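You operate a simulated robot arm through the tools that you are given. There is no shell and no other tool.

You are at the controls of a simulated robot arm. One attempt, no reset.

JOB
Push the batten to its stop, run the slider up and lock it.
Fine: the batten in the gauge lane; the gauge lever frees and locks the red slider.
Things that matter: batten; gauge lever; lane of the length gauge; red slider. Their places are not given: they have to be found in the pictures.

It is judged by the outcome, as a careful person would: the job done as asked, and still so three seconds after it is handed in. It fails if anything else is knocked over, pushed out of place, dropped, spilled or broken.

ROBOT AND FRAMES
A 7-joint arm with a two-finger parallel gripper, fixed in place. Base frame: the origin is on the floor under the middle of its stand, x ahead of it, y to its left, z up; the work surface is at about z = 860. Lengths are in mm, angles in degrees, forces in N, time in s.
With the tool pointing down near the work surface it reaches from about 400 to 900 mm from the base axis. Its first joint turns from -143.0 to 143.0 degrees. Payload 3 kg.
The tool frame sits at the grasp point between the pads (the TCP): z along the fingers, y along the line on which they close. The tips reach 30 mm beyond it. The gripper opens to 94 mm. The fingers are 28 mm wide and 10 mm thick; the gripper's body (50 by 96 mm) begins 55 mm behind the TCP.
Orientation is that of the tool frame in the base frame, as a unit quaternion [w, x, y, z]. With the fingers straight down and closing along the base's y, the tool's x points along the base's -x, its y along +y and its z along -z.

CONTROLS
- The arm moves only by the tool move_arm. Its argument "steps" is a list of rows, each a list of 7 numbers: the closure, from 0 (fully open) to 1 (shut), then the shift along the base's x, y, z in units of 20 mm (1.0 is 20 mm), then the turn, a rotation vector about the base's x, y, z in units of 8 degrees (1.0 is 8 degrees). In form: [[jaw, tx, ty, tz, rx, ry, rz], ...]. A call has 1 to 20 rows; each row shifts and turns the commanded pose from where the row before left it. A call with a number of a shift or a turn outside -1 to 1 is refused whole. Rows are played at 5 a second. More than 50 mm and 8.6 degrees between two rows, or a gripper value outside its range, and nothing of the call is played. A pose out of reach is approached as far as the arm can. The call stops where the force on the tool passes 90 N (or 10 N more than at its start, if that is more) or the arm is blocked; 0.2 s more then pass. Each finger travels about 72 mm/s and halts on what it meets, pressing with about 27 N; the grip force reading is that of the motor and also rises with nothing between the fingers. The clock runs only during rows and for 0.2 s after the last one: add rows that do not move to give the fingers time. The reply holds the time, the measured pose of the TCP, the force on the tool along the base axes, the opening and the grip force, in the units named above and with some noise, with the torque about the TCP (base axes, N m) and any sound that the robot's microphone picked up.
- Cameras (640 x 400 px; columns grow to the right, rows downward): "scene" is fixed at [402.1, 498.8, 1610.6]; the picture's right is [0.80, 0.60, 0.00], its down [0.58, -0.78, -0.24] and it looks along [-0.15, 0.20, -0.97] (base axes); focal length 214 px, centre (320, 200). "wrist" rides on the gripper at [76, 14, -102] in the tool frame; the picture's right is [-0.18, 0.98, 0.00], its down [-0.75, -0.14, -0.64] and it looks along [-0.63, -0.12, 0.77] (tool axes); focal length 243 px, centre (320, 200).
- get_image(camera): a new picture of that camera. The clock stands still meanwhile.
- pixel_to_xyz(camera, pixels): for up to 12 pixels [column, row] of the newest picture of that camera ("zoom" is the newest enlarged one), the place [x, y, z] in the base frame of the surface seen there, good to about 3 mm, but the place of the scene camera against the robot may be out by one fixed shift of up to 12 mm in any direction. The clock stands still meanwhile.
- zoom(camera, box): a new picture of the part [left, top, right, bottom] of that camera's present view, enlarged. The clock stands still meanwhile.
- finish_job(): hands the job in; it is judged then, once.

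Leave the gripper open and the arm clear of the work at the hand-in unless told otherwise.

The tools are called as a command line: name --pt "numbers of a row" for each row, then --argument value for the rest, lists and objects as JSON in quotes. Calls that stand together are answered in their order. move_arm: Moves the arm, as the interface text tells. Its arguments: {"type":"object","properties":{"steps":{"type":"array","items":{"type":"array","items":{"type":"number"}}}},"required":["steps"]} The other tools are called the same way: get_image (camera) takes a picture; pixel_to_xyz (camera, pixels) gives the place of the surface under pixels of a picture; zoom (camera, box) takes an enlarged picture of a part of a camera's view; finish_job () hands the job in.

At the start:

```text
t: 0.0
ee_pos: [178.7, 413.7, 1291.0]
tool_rot: [0.0, 0.001, 1.0, 0.0]
contact_force: [-0.4, -0.3, 0.0]
ft_torque: [0.0, -0.02, 0.02]
width: 94.0
grip_force: 0.0
```

scene: 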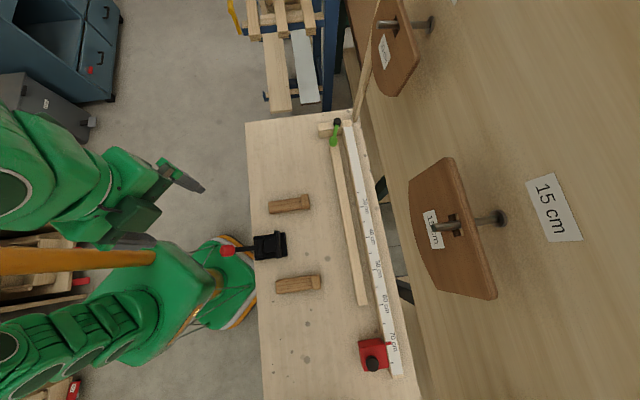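
wrist: 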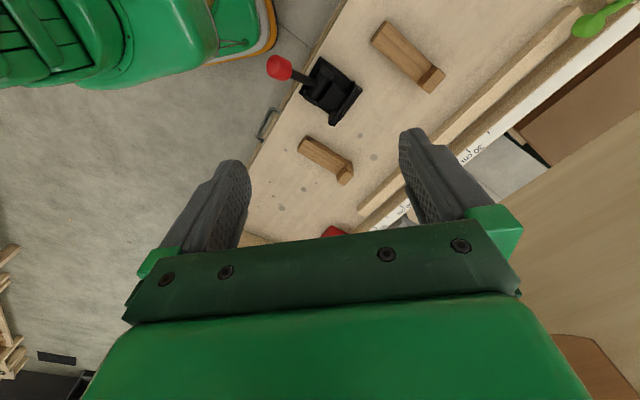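

I see a work board with a ruler, a batten beside it, a red slider near (373,355), a black lever with a red knob near (255,248), and a green thing at (336,130). I'll zoom in to see the details.

zoom --camera "scene" --box '[220, 200, 420, 400]'

zoom --camera "scene" --box '[240, 90, 420, 220]'

zoom --camera "scene" --box '[330, 310, 420, 400]'

zoom --camera "scene" --box '[300, 100, 380, 160]'

```text
2.00 times, centred on (320, 300) of scene
```

zoom: 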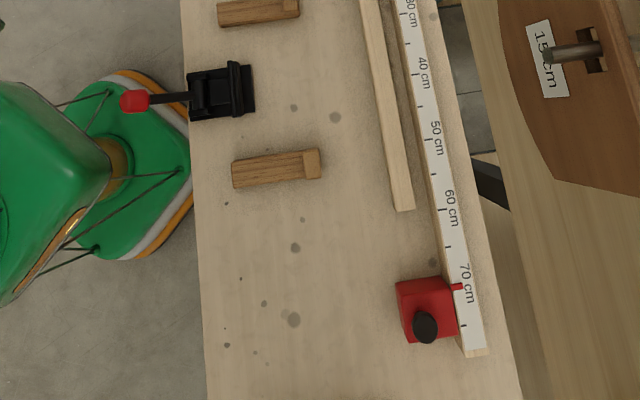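

```text
3.08 times, centred on (330, 155) of scene
```

zoom: 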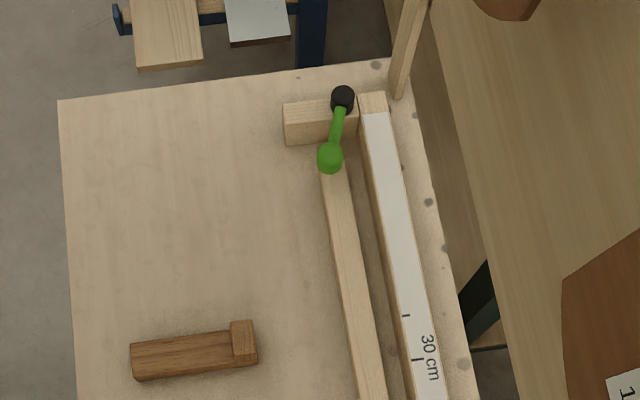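

```text
4.44 times, centred on (375, 355) of scene
```

zoom: 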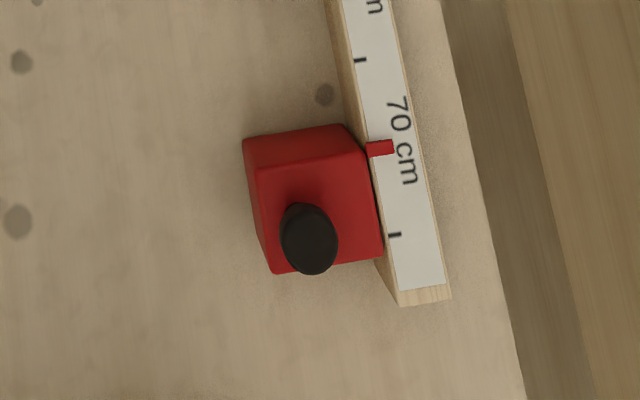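

```text
6.67 times, centred on (340, 130) of scene
```

zoom: 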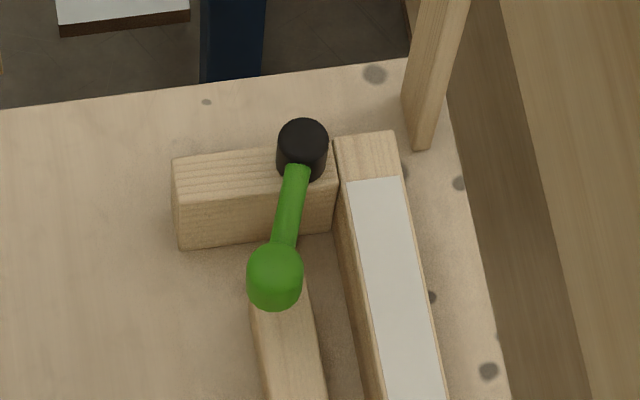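

I see the stop block with a green lever on a black hub at (335,130), and a separate black box with a red-knobbed lever at (255,247). Next I measure key points in 3D.

pixel_to_xyz --camera "scene" --pixels '[[337, 122], [336, 131], [334, 141], [324, 130], [336, 150], [362, 303], [345, 125], [395, 370], [373, 355], [373, 364], [388, 343], [347, 220]]'

pixel_to_xyz --camera "scene" --pixels '[[227, 250], [244, 249], [262, 247], [280, 245], [270, 211], [306, 203], [280, 285], [316, 282], [250, 130], [300, 240], [320, 330], [366, 150]]'

get_image --camera "wrist"

zoom --camera "scene" --box '[215, 220, 305, 280]'

```text
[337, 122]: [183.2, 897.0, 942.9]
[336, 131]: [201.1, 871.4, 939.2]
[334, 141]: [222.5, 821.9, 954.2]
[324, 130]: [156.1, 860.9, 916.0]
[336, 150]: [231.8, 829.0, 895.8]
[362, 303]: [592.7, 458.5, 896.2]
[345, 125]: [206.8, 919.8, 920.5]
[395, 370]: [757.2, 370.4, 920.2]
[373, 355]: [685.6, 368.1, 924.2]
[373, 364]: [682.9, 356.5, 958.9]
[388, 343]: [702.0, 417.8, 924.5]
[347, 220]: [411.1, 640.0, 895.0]
```

```text
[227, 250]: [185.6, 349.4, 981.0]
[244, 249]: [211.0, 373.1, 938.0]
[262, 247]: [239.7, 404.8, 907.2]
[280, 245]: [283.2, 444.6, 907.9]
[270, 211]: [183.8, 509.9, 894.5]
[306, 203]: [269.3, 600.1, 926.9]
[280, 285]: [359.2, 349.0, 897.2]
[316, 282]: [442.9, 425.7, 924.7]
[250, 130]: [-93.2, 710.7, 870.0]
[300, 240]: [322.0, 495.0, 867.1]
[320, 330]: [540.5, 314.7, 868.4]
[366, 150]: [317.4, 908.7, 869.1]
```

```text
taken
```

wrist: 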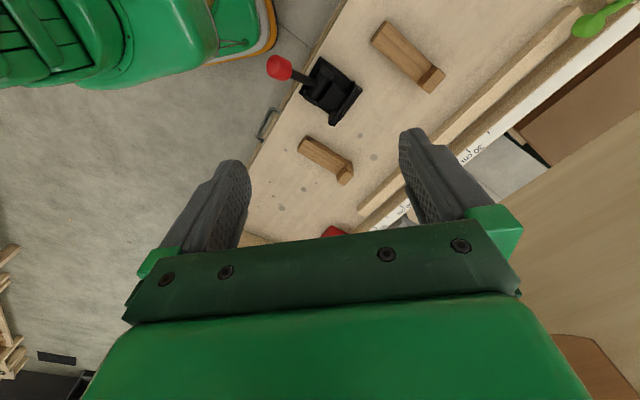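

```text
6.67 times, centred on (260, 250) of scene
```

zoom: 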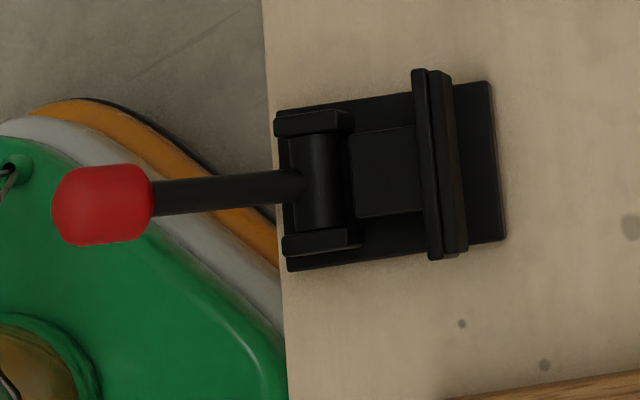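

The lane runs at about -45° in base (from the stop near (200,870) to the slider near (686,368)). I'll move the wrist camera to look at the green lever: +200 mm in y and turn 90° about z.

move_arm --pt "0 0 0.83 -0.2 0 0 0.9375" --pt "0 0 0.83 -0.2 0 0 0.9375" --pt "0 0 0.83 -0.2 0 0 0.9375" --pt "0 0 0.83 -0.2 0 0 0.9375" --pt "0 0 0.83 -0.2 0 0 0.9375" --pt "0 0 0.83 -0.2 0 0 0.9375" --pt "0 0 0.83 -0.2 0 0 0.9375" --pt "0 0 0.83 -0.2 0 0 0.9375" --pt "0 0 0.83 -0.2 0 0 0.9375" --pt "0 0 0.83 -0.2 0 0 0.9375" --pt "0 0 0.83 -0.2 0 0 0.9375" --pt "0 0 0.83 -0.2 0 0 0.9375"

get_image --camera "wrist"

```text
t: 2.6
ee_pos: [177.1, 613.2, 1245.4]
tool_rot: [0.001, 0.708, -0.706, 0.0]
contact_force: [0.2, 0.0, -0.8]
ft_torque: [-0.02, -0.02, -0.02]
width: 94.0
grip_force: 0.1
```

```text
taken
```

wrist: 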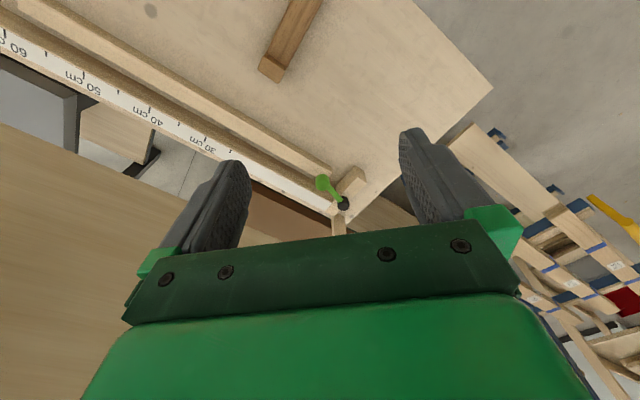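

The wrist camera now sees the stop block and green lever at (335,190). I'll zoom in there.

zoom --camera "wrist" --box '[270, 140, 400, 240]'

pixel_to_xyz --camera "wrist" --pixels '[[344, 204], [334, 195], [321, 184], [352, 184], [330, 174], [300, 155], [215, 150], [120, 90], [270, 70]]'

```text
4.00 times, centred on (335, 190) of wrist
```

zoom: 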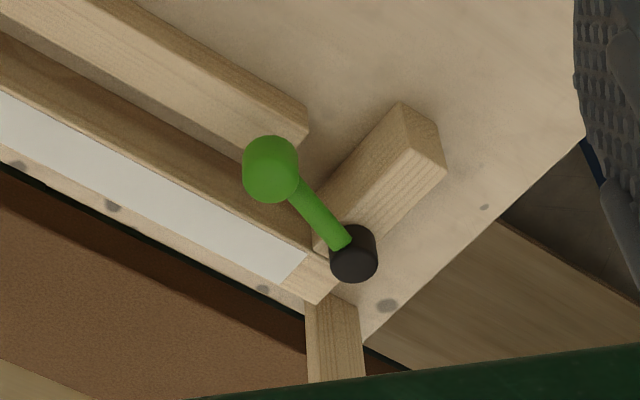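

```text
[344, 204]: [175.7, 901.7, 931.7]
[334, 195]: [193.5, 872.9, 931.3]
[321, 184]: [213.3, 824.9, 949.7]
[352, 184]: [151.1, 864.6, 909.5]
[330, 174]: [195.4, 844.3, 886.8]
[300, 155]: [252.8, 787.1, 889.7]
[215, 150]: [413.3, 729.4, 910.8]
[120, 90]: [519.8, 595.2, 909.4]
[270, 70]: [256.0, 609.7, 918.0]
```

I see a gap between the batten's end (zoom (300,125)) and the stop block's face (zoom (370,150)). I'll measure those points in the zoom.

pixel_to_xyz --camera "zoom" --pixels '[[302, 106], [270, 140], [215, 85], [400, 108], [405, 150], [440, 165], [330, 190], [330, 210], [355, 240], [322, 215], [272, 165], [230, 190]]'

```text
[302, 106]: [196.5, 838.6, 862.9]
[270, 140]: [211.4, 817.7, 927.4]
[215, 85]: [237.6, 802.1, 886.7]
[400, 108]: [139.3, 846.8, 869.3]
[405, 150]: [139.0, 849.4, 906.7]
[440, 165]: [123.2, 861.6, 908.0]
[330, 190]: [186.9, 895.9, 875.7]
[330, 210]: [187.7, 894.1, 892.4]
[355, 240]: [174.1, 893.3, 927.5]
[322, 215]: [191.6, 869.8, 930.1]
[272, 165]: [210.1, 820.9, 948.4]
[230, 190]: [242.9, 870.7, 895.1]
```

The stop face is at s≈-500 along the lane and the batten's end at s≈-457, so there's about 43 mm of gap. Now I move the camera over the slider end of the lane (TCP ≈ (475,334,1090), turning back 45°).

move_arm --pt "0 0.931 -0.872 -0.48 0 0 -0.3516" --pt "0 0.931 -0.872 -0.48 0 0 -0.3516" --pt "0 0.931 -0.872 -0.48 0 0 -0.3516" --pt "0 0.931 -0.872 -0.48 0 0 -0.3516" --pt "0 0.931 -0.872 -0.48 0 0 -0.3516" --pt "0 0.931 -0.872 -0.48 0 0 -0.3516" --pt "0 0.931 -0.872 -0.48 0 0 -0.3516" --pt "0 0.931 -0.872 -0.48 0 0 -0.3516" --pt "0 0.931 -0.872 -0.48 0 0 -0.3516" --pt "0 0.931 -0.872 -0.48 0 0 -0.3516" --pt "0 0.931 -0.872 -0.48 0 0 -0.3516" --pt "0 0.931 -0.872 -0.48 0 0 -0.3516" --pt "0 0.931 -0.872 -0.48 0 0 -0.3516" --pt "0 0.931 -0.872 -0.48 0 0 -0.3516" --pt "0 0.931 -0.872 -0.48 0 0 -0.3516" --pt "0 0.931 -0.872 -0.48 0 0 -0.3516"

get_image --camera "wrist"

```text
t: 6.0
ee_pos: [473.4, 333.9, 1089.9]
tool_rot: [-0.001, -0.383, 0.924, -0.001]
contact_force: [0.3, 0.0, 0.3]
ft_torque: [0.0, 0.01, 0.0]
width: 94.1
grip_force: 0.1
```

```text
taken
```

wrist: 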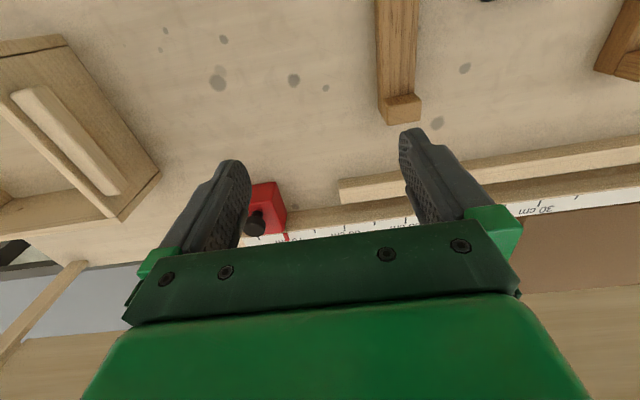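

The batten's near end is at (345,190), slider at (265,205), and there's another wooden item at left (90,130) beyond the bench. I'll zoom and measure.

zoom --camera "wrist" --box '[230, 150, 410, 250]'

pixel_to_xyz --camera "wrist" --pixels '[[341, 181], [343, 195], [350, 189], [390, 184], [390, 175], [340, 220], [340, 211], [270, 187], [283, 205], [255, 228], [110, 110], [90, 180]]'

```text
3.56 times, centred on (320, 200) of wrist
```

zoom: 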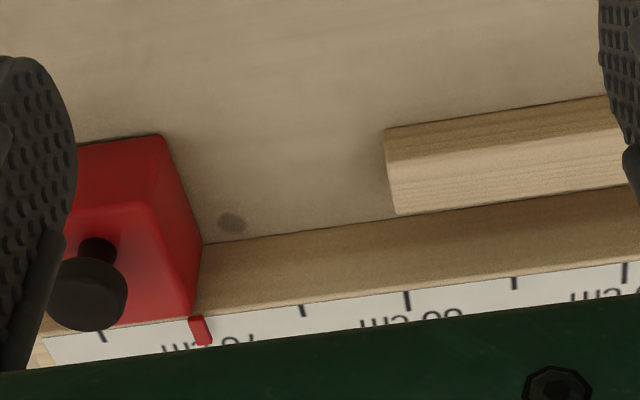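

```text
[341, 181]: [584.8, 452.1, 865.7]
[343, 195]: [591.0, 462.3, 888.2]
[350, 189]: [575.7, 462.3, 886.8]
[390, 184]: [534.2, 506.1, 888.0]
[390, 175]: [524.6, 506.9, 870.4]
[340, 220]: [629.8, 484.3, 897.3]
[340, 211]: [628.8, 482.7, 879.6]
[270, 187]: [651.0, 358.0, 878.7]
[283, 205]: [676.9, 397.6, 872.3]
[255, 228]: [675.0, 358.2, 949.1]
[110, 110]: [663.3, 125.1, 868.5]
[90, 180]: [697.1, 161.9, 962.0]
```

I measure the slider's edges, the batten's edges and fence via the zoom picture.

pixel_to_xyz --camera "zoom" --pixels '[[160, 140], [200, 245], [188, 310], [175, 200], [120, 200], [90, 140], [97, 300], [95, 245], [388, 132], [397, 210], [390, 170], [300, 260]]'

pixel_to_xyz --camera "zoom" --pixels '[[600, 98], [600, 125], [600, 150], [600, 185], [600, 215], [600, 260], [300, 290], [202, 330], [150, 320], [405, 205], [450, 150], [130, 290]]'

```text
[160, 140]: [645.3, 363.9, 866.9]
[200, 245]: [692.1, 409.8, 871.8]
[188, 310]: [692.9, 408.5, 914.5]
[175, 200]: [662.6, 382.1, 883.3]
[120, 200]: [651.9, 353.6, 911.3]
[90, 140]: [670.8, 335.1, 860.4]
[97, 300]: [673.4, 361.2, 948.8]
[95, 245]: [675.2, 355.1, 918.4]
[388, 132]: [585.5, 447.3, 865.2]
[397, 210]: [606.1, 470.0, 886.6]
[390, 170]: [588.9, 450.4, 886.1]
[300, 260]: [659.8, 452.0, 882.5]
```

```text
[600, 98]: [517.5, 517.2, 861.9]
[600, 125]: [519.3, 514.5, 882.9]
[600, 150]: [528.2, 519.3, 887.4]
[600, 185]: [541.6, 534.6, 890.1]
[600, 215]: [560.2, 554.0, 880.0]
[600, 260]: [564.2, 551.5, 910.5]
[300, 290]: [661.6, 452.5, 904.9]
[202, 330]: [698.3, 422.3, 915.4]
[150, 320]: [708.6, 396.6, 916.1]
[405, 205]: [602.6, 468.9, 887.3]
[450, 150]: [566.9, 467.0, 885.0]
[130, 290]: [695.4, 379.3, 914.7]
```

The measurements give: batten width from n=731 to 760, its near end at s≈97, top z≈887. The slider's front is at s≈200 and the fence's inner face at n≈786. I'll close the jaws and go above the gap between batten and slider (x 619, y 435), staying high.

move_arm --pt "1 0.911 0.633 0 0 0 0" --pt "1 0.911 0.633 0 0 0 0" --pt "1 0.911 0.633 0 0 0 0" --pt "1 0.911 0.633 0 0 0 0" --pt "1 0.911 0.633 0 0 0 0" --pt "1 0.911 0.633 0 0 0 0" --pt "1 0.911 0.633 0 0 0 0" --pt "1 0.911 0.633 0 0 0 0" --pt "1 0 0 -1 0 0 0" --pt "1 0 0 -1 0 0 0" --pt "1 0 0 -1 0 0 0" --pt "1 0 0 -1 0 0 0" --pt "1 0 0 -1 0 0 0"

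get_image --camera "wrist"

get_image --camera "scene"

```text
t: 8.8
ee_pos: [621.9, 436.4, 989.4]
tool_rot: [-0.001, -0.383, 0.924, 0.0]
contact_force: [0.5, -0.2, -0.2]
ft_torque: [0.03, -0.02, -0.02]
width: 0.1
grip_force: 26.8
```

```text
taken
```

wrist: 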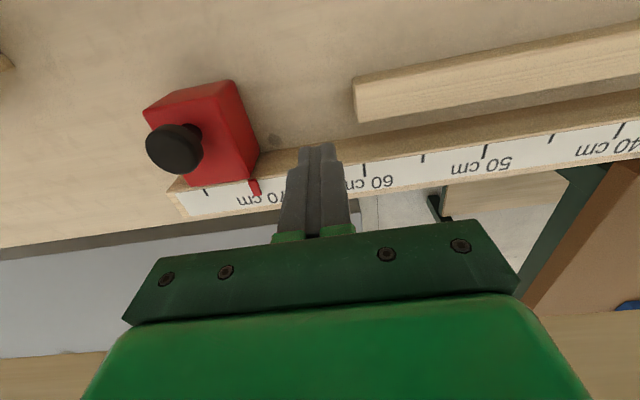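

```text
taken
```

scene: 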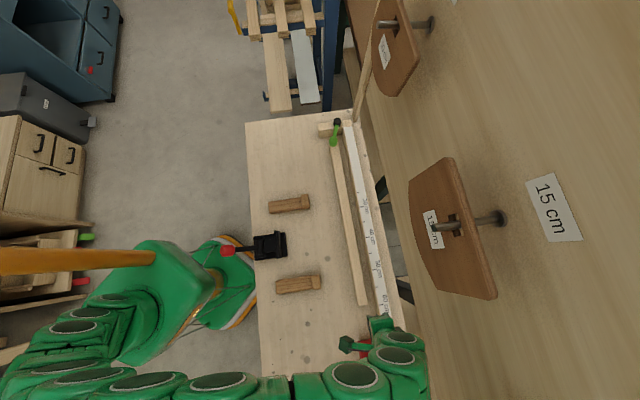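

Clear view: batten end at (357,98), slider at (205,130) with a black knob. I measure again from here.

pixel_to_xyz --camera "wrist" --pixels '[[356, 90], [361, 120], [355, 78], [365, 105], [500, 75], [256, 157], [234, 85], [145, 105], [167, 145], [185, 180], [150, 115], [300, 100]]'

zoom --camera "wrist" --box '[120, 60, 300, 220]'

```text
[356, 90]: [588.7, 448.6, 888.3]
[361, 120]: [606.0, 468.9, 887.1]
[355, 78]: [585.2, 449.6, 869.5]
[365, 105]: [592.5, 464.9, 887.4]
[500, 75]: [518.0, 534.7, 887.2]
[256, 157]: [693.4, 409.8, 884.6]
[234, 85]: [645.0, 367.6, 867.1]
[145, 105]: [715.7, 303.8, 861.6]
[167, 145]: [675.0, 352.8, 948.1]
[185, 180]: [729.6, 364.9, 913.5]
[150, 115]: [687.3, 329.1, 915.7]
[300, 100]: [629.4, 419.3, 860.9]
```

```text
2.50 times, centred on (210, 140) of wrist
```

zoom: 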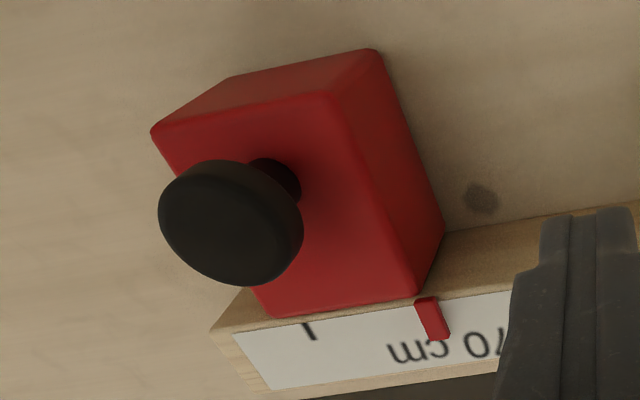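

The gap is clear at (300,100). Descend about 88 mm into the gap between batten end and slider, with a small correction of -2 mm in x and y.

move_arm --pt "1 -0.045 -0.045 -1 0 0 0" --pt "1 -0.045 -0.045 -1 0 0 0" --pt "1 0 0 -1 0 0 0" --pt "1 0 0 -0.7 0 0 0" --pt "1 0 0 -0.7 0 0 0" --pt "1 0 0 0 0 0 0"

get_image --camera "wrist"

```text
t: 10.2
ee_pos: [620.4, 432.6, 902.4]
tool_rot: [-0.001, -0.383, 0.924, 0.0]
contact_force: [0.1, 0.3, 0.4]
ft_torque: [0.01, -0.01, -0.02]
width: 0.0
grip_force: 26.9
```

```text
taken
```

wrist: 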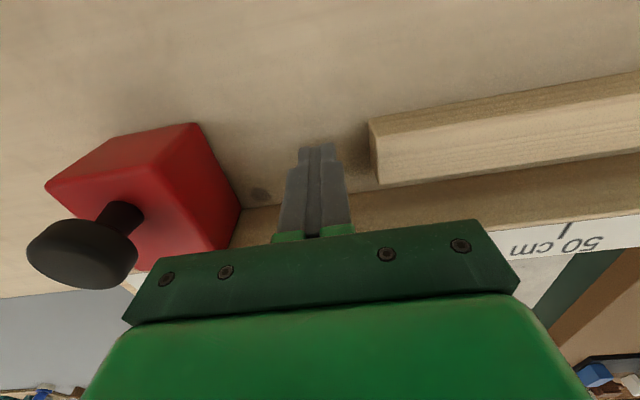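

Fingers are in the gap beside the batten's end. Push toward the stop (direction -x,+y) in 6 mm rows and watch the force.

move_arm --pt "1 -0.212 0.212 0 0 0 0" --pt "1 -0.212 0.212 0 0 0 0" --pt "1 -0.212 0.212 0 0 0 0" --pt "1 -0.212 0.212 0 0 0 0" --pt "1 -0.212 0.212 0 0 0 0" --pt "1 -0.212 0.212 0 0 0 0" --pt "1 -0.212 0.212 0 0 0 0"

get_image --camera "wrist"

```text
t: 11.8
ee_pos: [589.2, 461.4, 904.9]
tool_rot: [0.0, -0.383, 0.924, -0.001]
contact_force: [0.5, -0.2, 1.0]
ft_torque: [-0.01, -0.02, -0.01]
width: 0.0
grip_force: 27.5
```

```text
taken
```

wrist: 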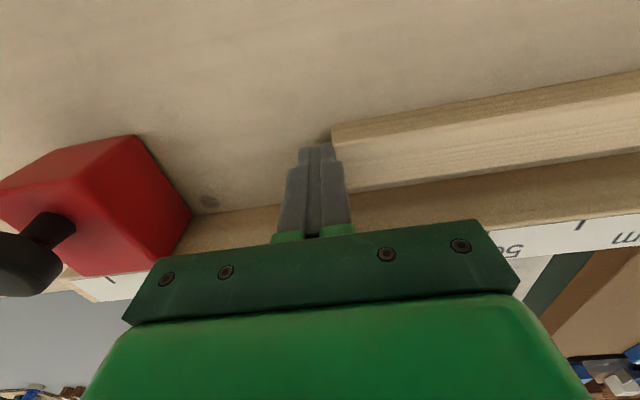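

The finger now seems to be at the batten's end (column ~338). Check by measuring the batten's corner and block positions.

pixel_to_xyz --camera "wrist" --pixels '[[333, 137], [336, 130], [345, 180], [400, 150], [190, 200], [180, 230]]'

zoom --camera "scene" --box '[300, 100, 400, 180]'

```text
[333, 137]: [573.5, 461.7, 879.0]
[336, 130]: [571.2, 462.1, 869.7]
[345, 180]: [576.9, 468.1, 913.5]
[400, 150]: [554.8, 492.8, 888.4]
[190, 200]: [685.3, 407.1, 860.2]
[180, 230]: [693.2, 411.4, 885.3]
```

```text
5.00 times, centred on (350, 140) of scene
```

zoom: 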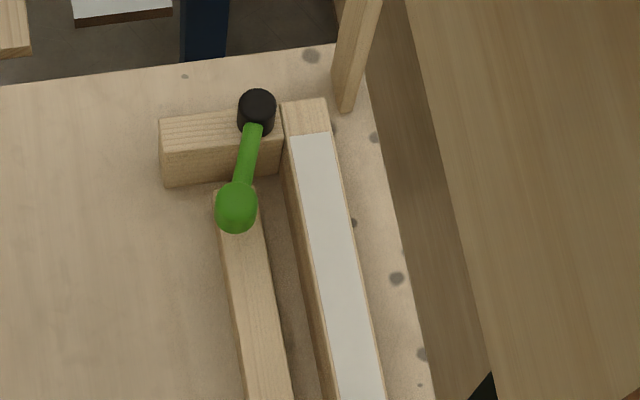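

The batten has moved about 18 mm (end now at s≈79) and stays straight. About 25 mm remain; continue in smaller rows.

move_arm --pt "1 -0.177 0.177 -0.05 0 0 0" --pt "1 -0.177 0.177 0 0 0 0" --pt "1 -0.177 0.177 0 0 0 0" --pt "1 -0.1 0.1 0 0 0 0" --pt "1 -0.1 0.1 0 0 0 0"

zoom --camera "scene" --box '[300, 100, 400, 180]'

```text
t: 13.0
ee_pos: [576.2, 478.2, 901.9]
tool_rot: [0.0, -0.383, 0.924, 0.0]
contact_force: [1.6, -3.2, -0.1]
ft_torque: [-0.05, -0.04, -0.02]
width: 0.0
grip_force: 26.7
```

```text
5.00 times, centred on (350, 140) of scene
```

zoom: 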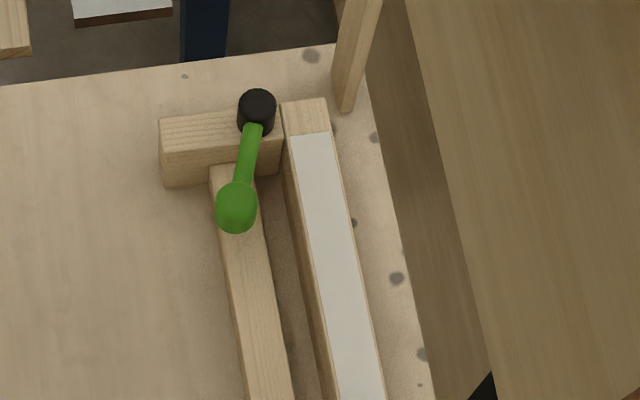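

The batten's far end is now close to the stop face. Continue in 1.2 mm rows until the force rises.

move_arm --pt "1 -0.042 0.042 0 0 0 0" --pt "1 -0.042 0.042 0 0 0 0" --pt "1 -0.042 0.042 0 0 0 0" --pt "1 -0.042 0.042 0 0 0 0"

zoom --camera "scene" --box '[310, 115, 370, 155]'

```text
t: 14.0
ee_pos: [575.4, 479.2, 900.1]
tool_rot: [-0.001, -0.382, 0.924, -0.001]
contact_force: [40.1, -39.3, 1.8]
ft_torque: [-0.8, -0.84, 0.05]
width: 0.1
grip_force: 27.2
```

```text
10.00 times, centred on (340, 135) of scene
```

zoom: 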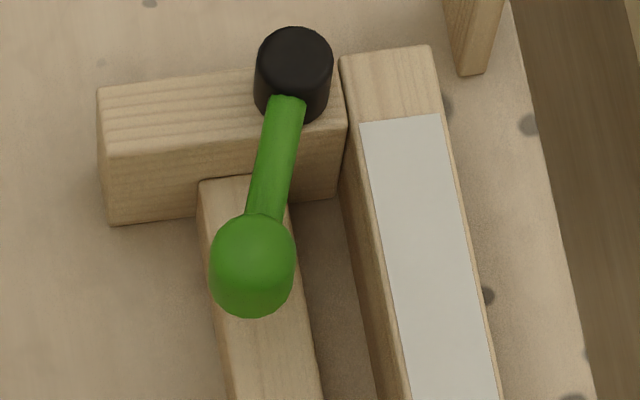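

The force rose to 56 N, so the batten is against the stop. Back off along the lane and rise clear.

move_arm --pt "1 0.1 -0.1 0 0 0 0" --pt "1 0.3 -0.3 0 0 0 0" --pt "1 0.6 -0.6 0 0 0 0" --pt "1 0.6 -0.6 0 0 0 0" --pt "1 0 0 1 0 0 0" --pt "1 0 0 1 0 0 0" --pt "1 0 0 1 0 0 0" --pt "1 0 0 1 0 0 0" --pt "1 0 0 1 0 0 0" --pt "1 0 0 1 0 0 0"

get_image --camera "wrist"

```text
t: 16.2
ee_pos: [604.7, 447.2, 1021.1]
tool_rot: [-0.001, -0.382, 0.924, 0.001]
contact_force: [-0.1, 0.1, 0.1]
ft_torque: [0.02, 0.05, -0.01]
width: 0.0
grip_force: 26.9
```

```text
taken
```

wrist: 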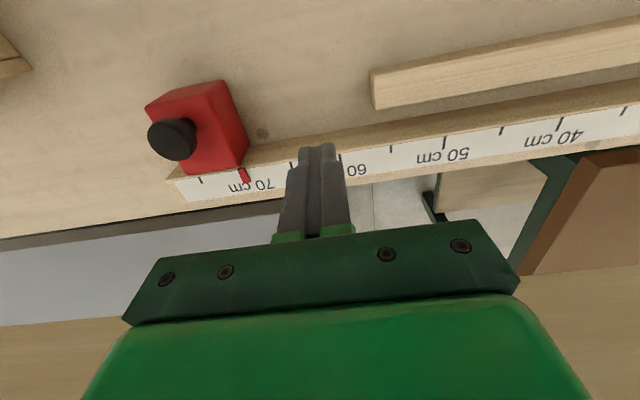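

The batten stays in place. Now go over the slider to behind it (x≈734, y≈321), staying at z≈1020, and look.

move_arm --pt "1 0.81 -0.79 0 0 0 0" --pt "1 0.81 -0.79 0 0 0 0" --pt "1 0.81 -0.79 0 0 0 0" --pt "1 0.81 -0.79 0 0 0 0" --pt "1 0.81 -0.79 0 0 0 0" --pt "1 0.81 -0.79 0 0 0 0" --pt "1 0.81 -0.79 0 0 0 0" --pt "1 0.81 -0.79 0 0 0 0" --pt "1 0 0 0 0 0 0"

get_image --camera "wrist"

get_image --camera "scene"

```text
t: 18.2
ee_pos: [732.3, 321.4, 1021.5]
tool_rot: [0.0, -0.383, 0.924, 0.0]
contact_force: [0.4, 0.2, 0.1]
ft_torque: [0.03, -0.01, -0.01]
width: 0.3
grip_force: 27.2
```

```text
taken
```

wrist: 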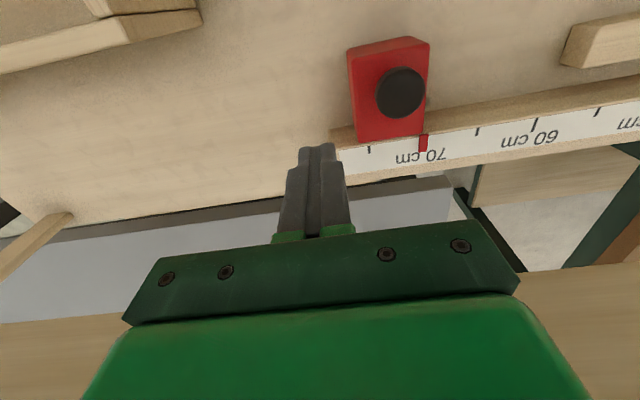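

```text
taken
```

scene: 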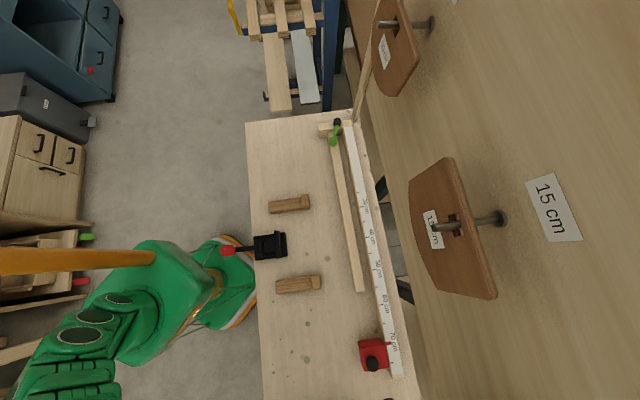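

I see the slider's back edge at (352,95) and free table around (310,110). I measure the slider's back corners and knob, and the table where the fingers will go.

pixel_to_xyz --camera "wrist" --pixels '[[350, 55], [358, 137], [346, 50], [400, 92], [377, 90], [425, 90], [423, 137], [425, 45], [310, 110], [300, 140], [150, 40], [45, 230]]'

```text
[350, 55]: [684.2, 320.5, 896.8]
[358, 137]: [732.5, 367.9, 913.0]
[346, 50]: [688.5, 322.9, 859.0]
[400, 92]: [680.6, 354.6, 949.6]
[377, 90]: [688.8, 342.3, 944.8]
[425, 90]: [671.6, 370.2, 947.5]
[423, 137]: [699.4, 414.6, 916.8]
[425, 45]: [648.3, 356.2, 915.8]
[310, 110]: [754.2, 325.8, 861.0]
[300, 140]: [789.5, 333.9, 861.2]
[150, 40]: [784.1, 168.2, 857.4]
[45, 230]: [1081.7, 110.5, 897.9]
```

The slider's back face is at s≈257, with its knob top at z≈950. I descend behind it to z≈912 so that the gripper body stays above the knob.

move_arm --pt "1 0 0 -0.912 0 0 0" --pt "1 0 0 -0.912 0 0 0" --pt "1 0 0 -0.912 0 0 0" --pt "1 0 0 -0.912 0 0 0" --pt "1 0 0 -0.912 0 0 0" --pt "1 0 0 -0.912 0 0 0" --pt "1 0 0 0 0 0 0"

get_image --camera "wrist"

```text
t: 19.8
ee_pos: [733.2, 323.6, 913.9]
tool_rot: [0.0, -0.382, 0.924, 0.0]
contact_force: [-0.3, -0.5, -0.1]
ft_torque: [0.02, 0.01, -0.03]
width: 0.1
grip_force: 27.2
```

```text
taken
```

wrist: 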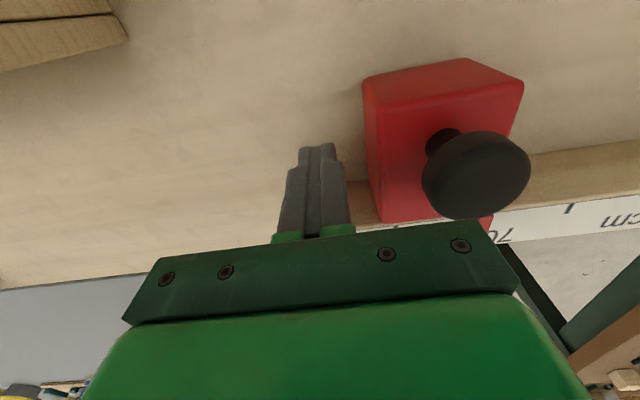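

Finger is behind the slider with about 22 mm gap. Approach 20 mm, then test gently whether the slider is free.

move_arm --pt "1 -0.177 0.177 0 0 0 0" --pt "1 -0.177 0.177 0 0 0 0" --pt "1 -0.177 0.177 0 0 0 0" --pt "1 -0.177 0.177 0 0 0 0" --pt "1 -0.035 0.035 0 0 0 0" --pt "1 -0.035 0.035 0 0 0 0" --pt "1 -0.035 0.035 0 0 0 0" --pt "1 0 0 0 0 0 0"

get_image --camera "wrist"

```text
t: 21.6
ee_pos: [717.9, 337.0, 913.1]
tool_rot: [-0.001, -0.382, 0.924, -0.001]
contact_force: [26.3, -23.6, 0.1]
ft_torque: [0.08, -0.03, 0.03]
width: 0.2
grip_force: 26.8
```

```text
taken
```

wrist: 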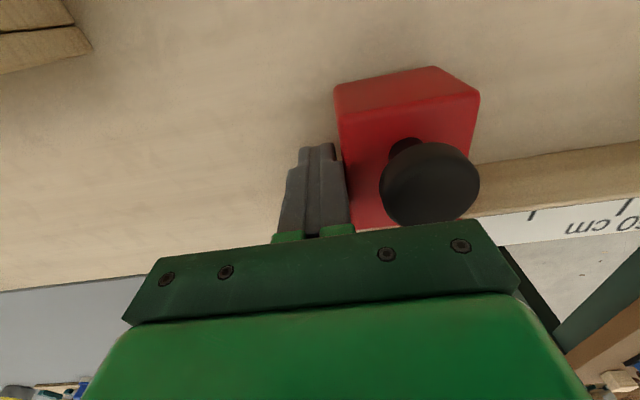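

The slider didn't move and the force rose to 35 N, so it is locked at present. I must free it with the gauge lever first. Back off, rise, and travel along the lane toward the green lever while turning the hand.

move_arm --pt "1 0.2 -0.2 0 0 0 0" --pt "1 0.5 -0.5 0 0 0 0" --pt "1 0 0 1 0 0 0" --pt "1 0 0 1 0 0 0" --pt "1 0 0 1 0 0 0" --pt "1 0 0 1 0 0 0" --pt "1 0 0 1 0 0 0" --pt "1 0 0 1 0 0 0" --pt "1 -0.961 0.865 0 0 0 0.324" --pt "1 -0.961 0.865 0 0 0 0.324" --pt "1 -0.961 0.865 0 0 0 0.324" --pt "1 -0.961 0.865 0 0 0 0.324" --pt "1 -0.961 0.865 0 0 0 0.324" --pt "1 -0.961 0.865 0 0 0 0.324" --pt "1 -0.961 0.865 0 0 0 0.324" --pt "1 -0.961 0.865 0 0 0 0.324" --pt "1 -0.961 0.865 0 0 0 0.324" --pt "1 -0.961 0.865 0 0 0 0.324" --pt "1 -0.961 0.865 0 0 0 0.324"

move_arm --pt "0.4 -0.961 0.8 0 0 0 0.324" --pt "0.4 -0.961 0.8 0 0 0 0.324" --pt "0.4 -0.961 0.8 0 0 0 0.324" --pt "0.4 -0.961 0.8 0 0 0 0.324" --pt "0.4 -0.961 0.8 0 0 0 0.324" --pt "0.4 -0.961 0.8 0 0 0 0.324" --pt "0.4 -0.961 0.8 0 0 0 0.324" --pt "0.4 -0.961 0.8 0 0 0 0.324" --pt "0.4 -0.961 0.8 0 0 0 0.324" --pt "0.4 -0.961 0.8 0 0 0 0.324" --pt "0.4 -0.961 0.8 0 0 0 0.324" --pt "0.4 -0.961 0.8 0 0 0 0.324" --pt "0.4 -0.961 0.8 0 0 0 0.324" --pt "0.4 -0.961 0.8 0 0 0 0.324" --pt "0.4 -0.961 0.8 0 0 0 0.324" --pt "0.4 -0.961 0.8 0 0 0 0.324"

get_image --camera "wrist"

```text
t: 25.6
ee_pos: [520.5, 513.0, 1033.4]
tool_rot: [-0.001, -0.598, 0.802, 0.0]
contact_force: [0.9, -0.3, 0.2]
ft_torque: [-0.01, 0.0, -0.02]
width: 0.0
grip_force: 27.1
```

```text
t: 29.0
ee_pos: [214.0, 770.6, 1031.9]
tool_rot: [-0.001, 0.843, -0.538, 0.0]
contact_force: [-0.3, 0.8, -0.7]
ft_torque: [0.01, 0.04, 0.03]
width: 56.5
grip_force: 0.1
```

```text
taken
```

wrist: 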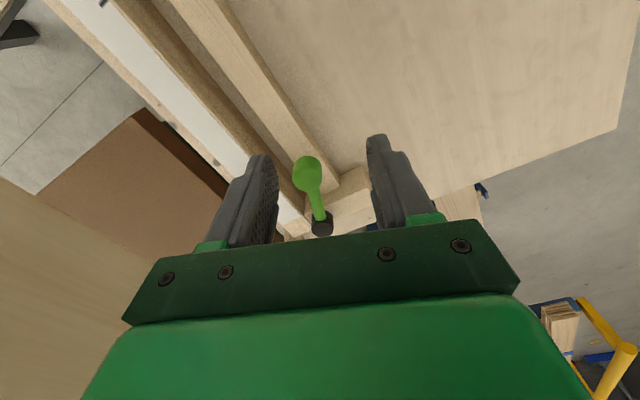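

The lever is now seen between the fingers, knob at (308,173), hub at (321,225). I zoom and measure.

zoom --camera "wrist" --box '[260, 140, 380, 240]'

pixel_to_xyz --camera "wrist" --pixels '[[307, 170], [307, 160], [296, 172], [319, 172], [315, 195], [319, 210], [320, 222], [335, 190], [345, 205], [330, 183]]'

```text
4.00 times, centred on (320, 190) of wrist
```

zoom: 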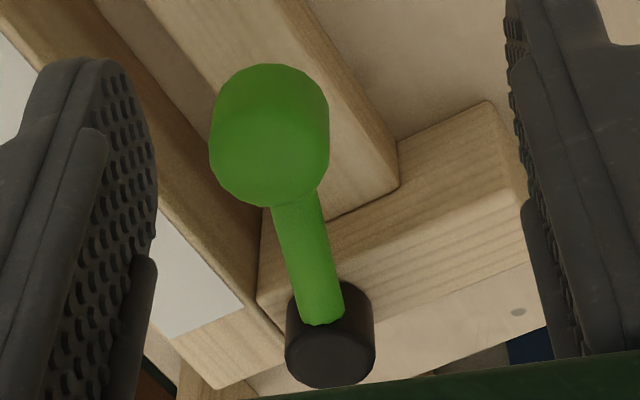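

```text
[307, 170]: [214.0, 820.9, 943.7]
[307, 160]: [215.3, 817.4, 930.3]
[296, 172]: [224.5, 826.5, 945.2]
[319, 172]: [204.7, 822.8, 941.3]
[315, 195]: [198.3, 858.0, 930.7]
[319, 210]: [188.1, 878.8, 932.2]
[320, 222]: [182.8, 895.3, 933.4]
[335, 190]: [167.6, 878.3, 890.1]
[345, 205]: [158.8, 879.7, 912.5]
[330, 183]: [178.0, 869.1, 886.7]
```

The knob's center is about (213,826,940), hub about (178,898,932). I center the half-open fingers (56 mm) above the knob and lower so they straddle it, tips at about z 922.

move_arm --pt "0.4 0 0.9 0 0 0 0" --pt "0.4 0 0.95 0 0 0 0" --pt "0.4 0 0.95 0 0 0 0" --pt "0.4 0 0 -0.9 0 0 0" --pt "0.4 0 0 -0.9 0 0 0" --pt "0.4 0 0 -0.9 0 0 0" --pt "0.4 0 0 -0.9 0 0 0" --pt "0.4 0 0 -0.4 0 0 0" --pt "0.4 0 0 0 0 0 0"

get_image --camera "wrist"

get_image --camera "scene"

```text
t: 31.0
ee_pos: [213.5, 814.1, 950.9]
tool_rot: [0.0, 0.843, -0.538, 0.0]
contact_force: [0.1, -0.3, 0.8]
ft_torque: [0.03, 0.02, -0.01]
width: 56.6
grip_force: 0.1
out of reach, approached as far as the arm can: row 3
```

```text
taken
```

wrist: 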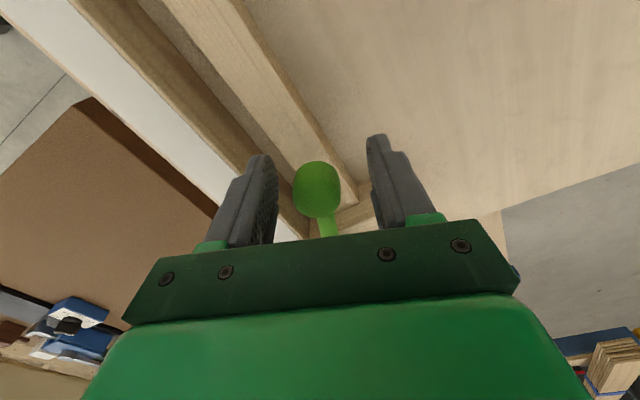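

```text
taken
```

scene: 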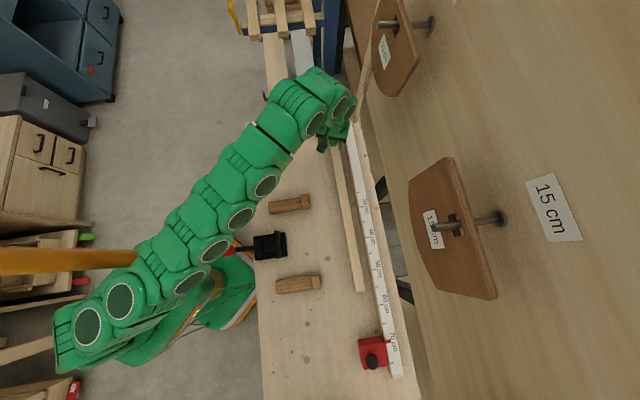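

The arm stopped slightly short at y=814 (reach limit at that height). Lower now, I try 8 mm further toward the knob.

move_arm --pt "0.4 -0.05 0.2 0 0 0 0" --pt "0.4 -0.05 0.2 0 0 0 0" --pt "0.4 0 0 0 0 0 0"

zoom --camera "wrist" --box '[230, 120, 410, 250]'

```text
t: 31.8
ee_pos: [211.8, 823.0, 951.9]
tool_rot: [0.0, 0.843, -0.538, 0.0]
contact_force: [0.4, 1.1, 0.3]
ft_torque: [0.03, 0.0, -0.01]
width: 56.3
grip_force: 0.2
```

```text
3.08 times, centred on (320, 185) of wrist
```

zoom: 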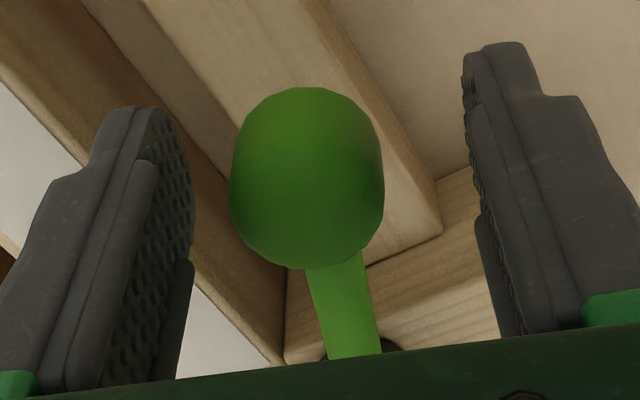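

The fingers straddle the knob with about 16 mm on each side. First test: move toward the robot side (-x,-y tangent) in 4 mm rows, 20 mm total, and read the force.

move_arm --pt "0.4 -0.181 -0.084 0 0 0 0" --pt "0.4 -0.181 -0.084 0 0 0 0" --pt "0.4 -0.181 -0.084 0 0 0 0" --pt "0.4 -0.181 -0.084 0 0 0 0" --pt "0.4 -0.09 -0.042 0 0 0 0"

zoom --camera "wrist" --box '[230, 120, 410, 250]'

```text
t: 33.0
ee_pos: [194.4, 813.6, 951.4]
tool_rot: [0.0, 0.843, -0.538, 0.001]
contact_force: [0.2, 1.3, 1.0]
ft_torque: [0.03, -0.08, -0.05]
width: 56.5
grip_force: 0.3
```

```text
3.08 times, centred on (320, 185) of wrist
```

zoom: 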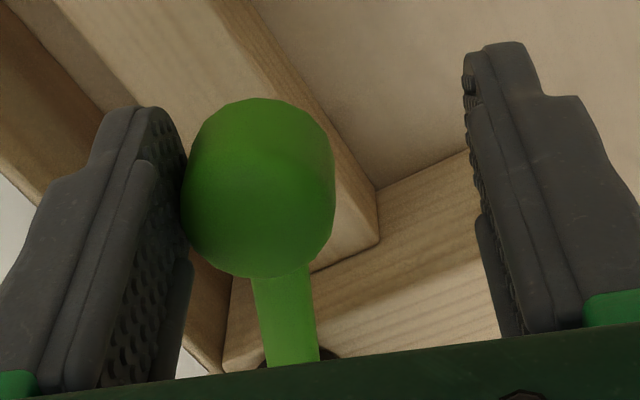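

The left finger is now touching the knob. Push a further 6 mm in 2 mm rows and read the force.

move_arm --pt "0.4 -0.09 -0.042 0 0 0 0" --pt "0.4 -0.09 -0.042 0 0 0 0" --pt "0.4 -0.09 -0.042 0 0 0 0"

zoom --camera "wrist" --box '[230, 120, 410, 250]'

```text
t: 33.8
ee_pos: [188.8, 812.6, 951.4]
tool_rot: [0.0, 0.843, -0.538, 0.001]
contact_force: [0.9, 0.2, 0.6]
ft_torque: [-0.01, -0.01, -0.01]
width: 56.9
grip_force: 0.2
```

```text
3.08 times, centred on (320, 185) of wrist
```

zoom: 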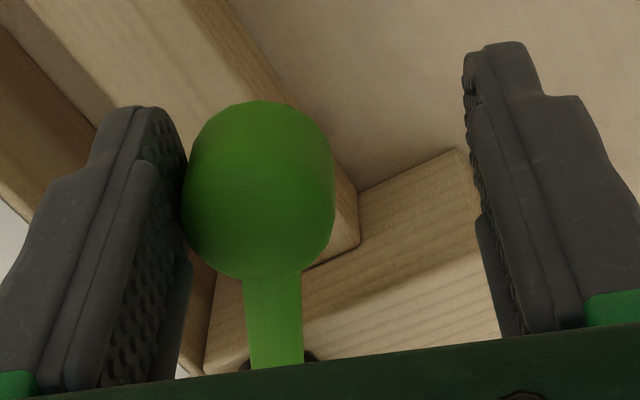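

The lever turns easily with almost no force. I continue along its arc about the hub (178,898), 5° per row with the hand turning along.

move_arm --pt "0.4 -0.375 -0.025 0 0 0 -0.625" --pt "0.4 -0.375 0 0 0 0 -0.625" --pt "0.4 -0.375 0.035 0 0 0 -0.625" --pt "0.4 -0.37 0.065 0 0 0 -0.625" --pt "0.4 -0.36 0.1 0 0 0 -0.625"

zoom --camera "wrist" --box '[230, 120, 410, 250]'

```text
t: 35.0
ee_pos: [153.2, 815.5, 949.1]
tool_rot: [0.0, -0.706, 0.708, -0.001]
contact_force: [-0.7, 0.5, 0.8]
ft_torque: [0.01, 0.0, 0.01]
width: 56.3
grip_force: 0.0
```

```text
3.08 times, centred on (320, 185) of wrist
```

zoom: 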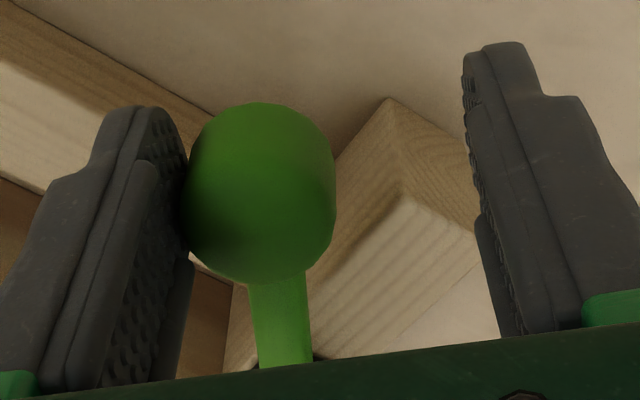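

Still moving freely (force about 1 N). Continue another 25° along the arc.

move_arm --pt "0.4 -0.35 0.13 0 0 0 -0.625" --pt "0.4 -0.34 0.16 0 0 0 -0.625" --pt "0.4 -0.325 0.19 0 0 0 -0.625" --pt "0.4 -0.305 0.215 0 0 0 -0.625" --pt "0.4 -0.285 0.245 0 0 0 -0.625"

zoom --camera "wrist" --box '[230, 120, 410, 250]'

```text
t: 36.2
ee_pos: [120.9, 834.8, 950.1]
tool_rot: [-0.001, -0.535, 0.845, 0.0]
contact_force: [-0.3, 0.2, -0.9]
ft_torque: [0.0, 0.0, 0.01]
width: 56.5
grip_force: 0.0
```

```text
3.08 times, centred on (320, 185) of wrist
```

zoom: 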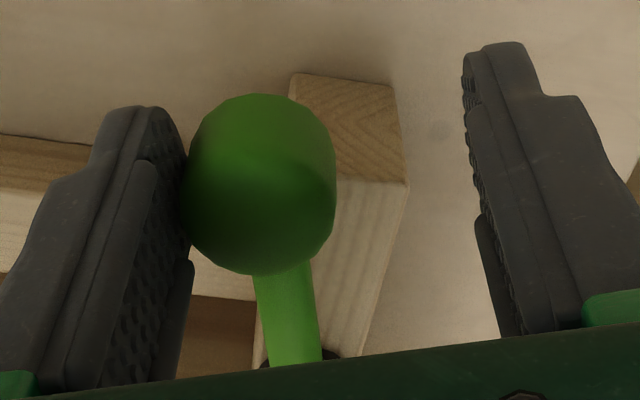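

The lever is now nearly over the stop block. Continue in 2.5° rows, in short calls, to feel for its end.

move_arm --pt "0.4 -0.135 0.13 0 0 0 -0.3125" --pt "0.4 -0.13 0.135 0 0 0 -0.3125" --pt "0.4 -0.125 0.145 0 0 0 -0.3125"

zoom --camera "wrist" --box '[230, 120, 410, 250]'

```text
t: 37.0
ee_pos: [113.0, 842.5, 949.6]
tool_rot: [-0.001, -0.48, 0.877, -0.001]
contact_force: [0.5, 0.8, 0.3]
ft_torque: [-0.03, 0.03, 0.0]
width: 56.1
grip_force: 0.1
```

```text
3.08 times, centred on (320, 185) of wrist
```

zoom: 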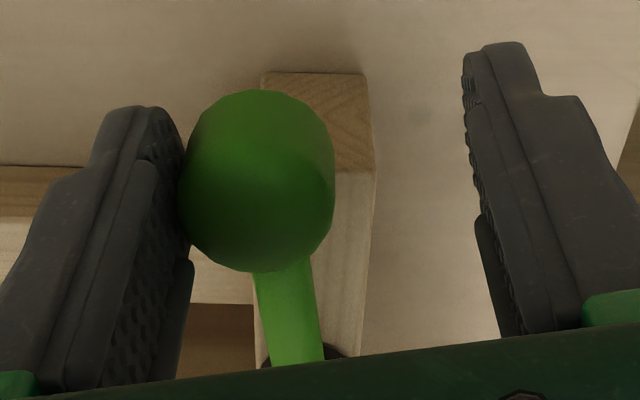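

Still no resistance; lever is close to square across the lane. Continue 7.5° more.

move_arm --pt "0.4 -0.115 0.145 0 0 0 -0.3125" --pt "0.4 -0.11 0.15 0 0 0 -0.3125" --pt "0.4 -0.105 0.155 0 0 0 -0.3125"

zoom --camera "wrist" --box '[230, 120, 410, 250]'

```text
t: 37.8
ee_pos: [106.3, 851.8, 950.5]
tool_rot: [-0.002, -0.421, 0.907, 0.0]
contact_force: [-0.6, -0.4, -0.1]
ft_torque: [-0.02, -0.01, 0.01]
width: 56.6
grip_force: 0.1
```

```text
3.08 times, centred on (320, 185) of wrist
```

zoom: 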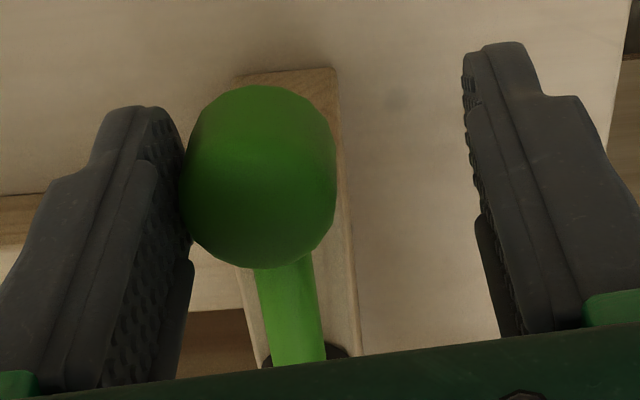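

Still no end found. Continue 10° more in 2.5° rows.

move_arm --pt "0.4 -0.095 0.16 0 0 0 -0.3125" --pt "0.4 -0.09 0.165 0 0 0 -0.3125" --pt "0.4 -0.085 0.165 0 0 0 -0.3125" --pt "0.4 -0.08 0.17 0 0 0 -0.3125"

zoom --camera "wrist" --box '[230, 120, 410, 250]'

```text
t: 38.8
ee_pos: [97.7, 854.4, 947.5]
tool_rot: [-0.001, -0.34, 0.94, 0.0]
contact_force: [14.3, -11.7, 0.7]
ft_torque: [-0.4, -0.2, -0.09]
width: 66.4
grip_force: 8.6
out of reach, approached as far as the arm can: row 1, 3
```

```text
3.08 times, centred on (320, 185) of wrist
```

zoom: 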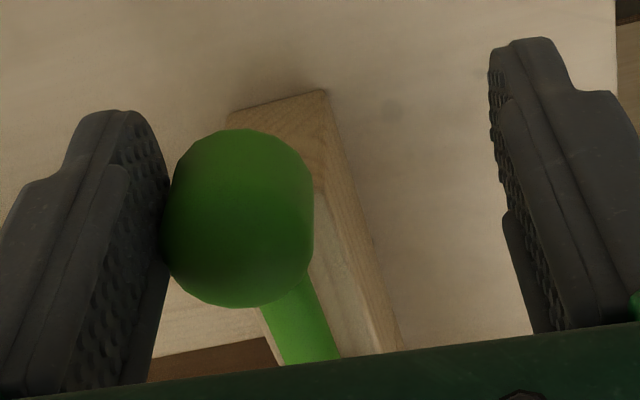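

The finger met resistance (18 N, pressed open a bit): this is the lever's end of travel. I ease off along +x,-y by about 12 mm so nothing is pressed, and re-set the jaw.

move_arm --pt "0.4 0.3 -0.3 0 0 0 0" --pt "0.4 0.15 -0.15 0 0 0 0" --pt "0.4 0 0 0 0 0 0"

get_image --camera "wrist"

zoom --camera "wrist" --box '[230, 120, 410, 250]'

```text
t: 39.6
ee_pos: [104.6, 846.7, 948.7]
tool_rot: [0.0, -0.342, 0.94, 0.001]
contact_force: [-0.3, -0.8, 0.1]
ft_torque: [0.0, -0.01, -0.02]
width: 56.2
grip_force: 0.0
```

```text
taken
```

wrist: 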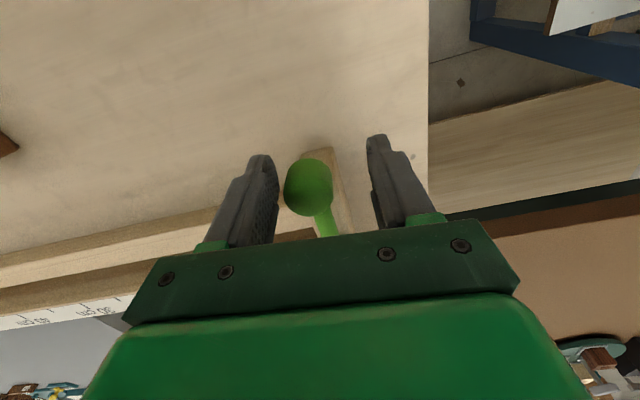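

```text
3.08 times, centred on (320, 185) of wrist
```

zoom: 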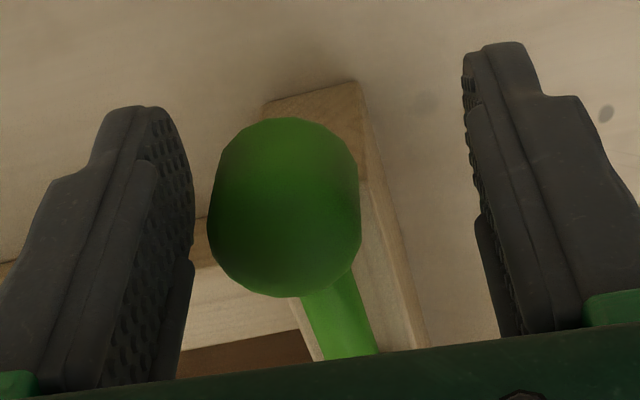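

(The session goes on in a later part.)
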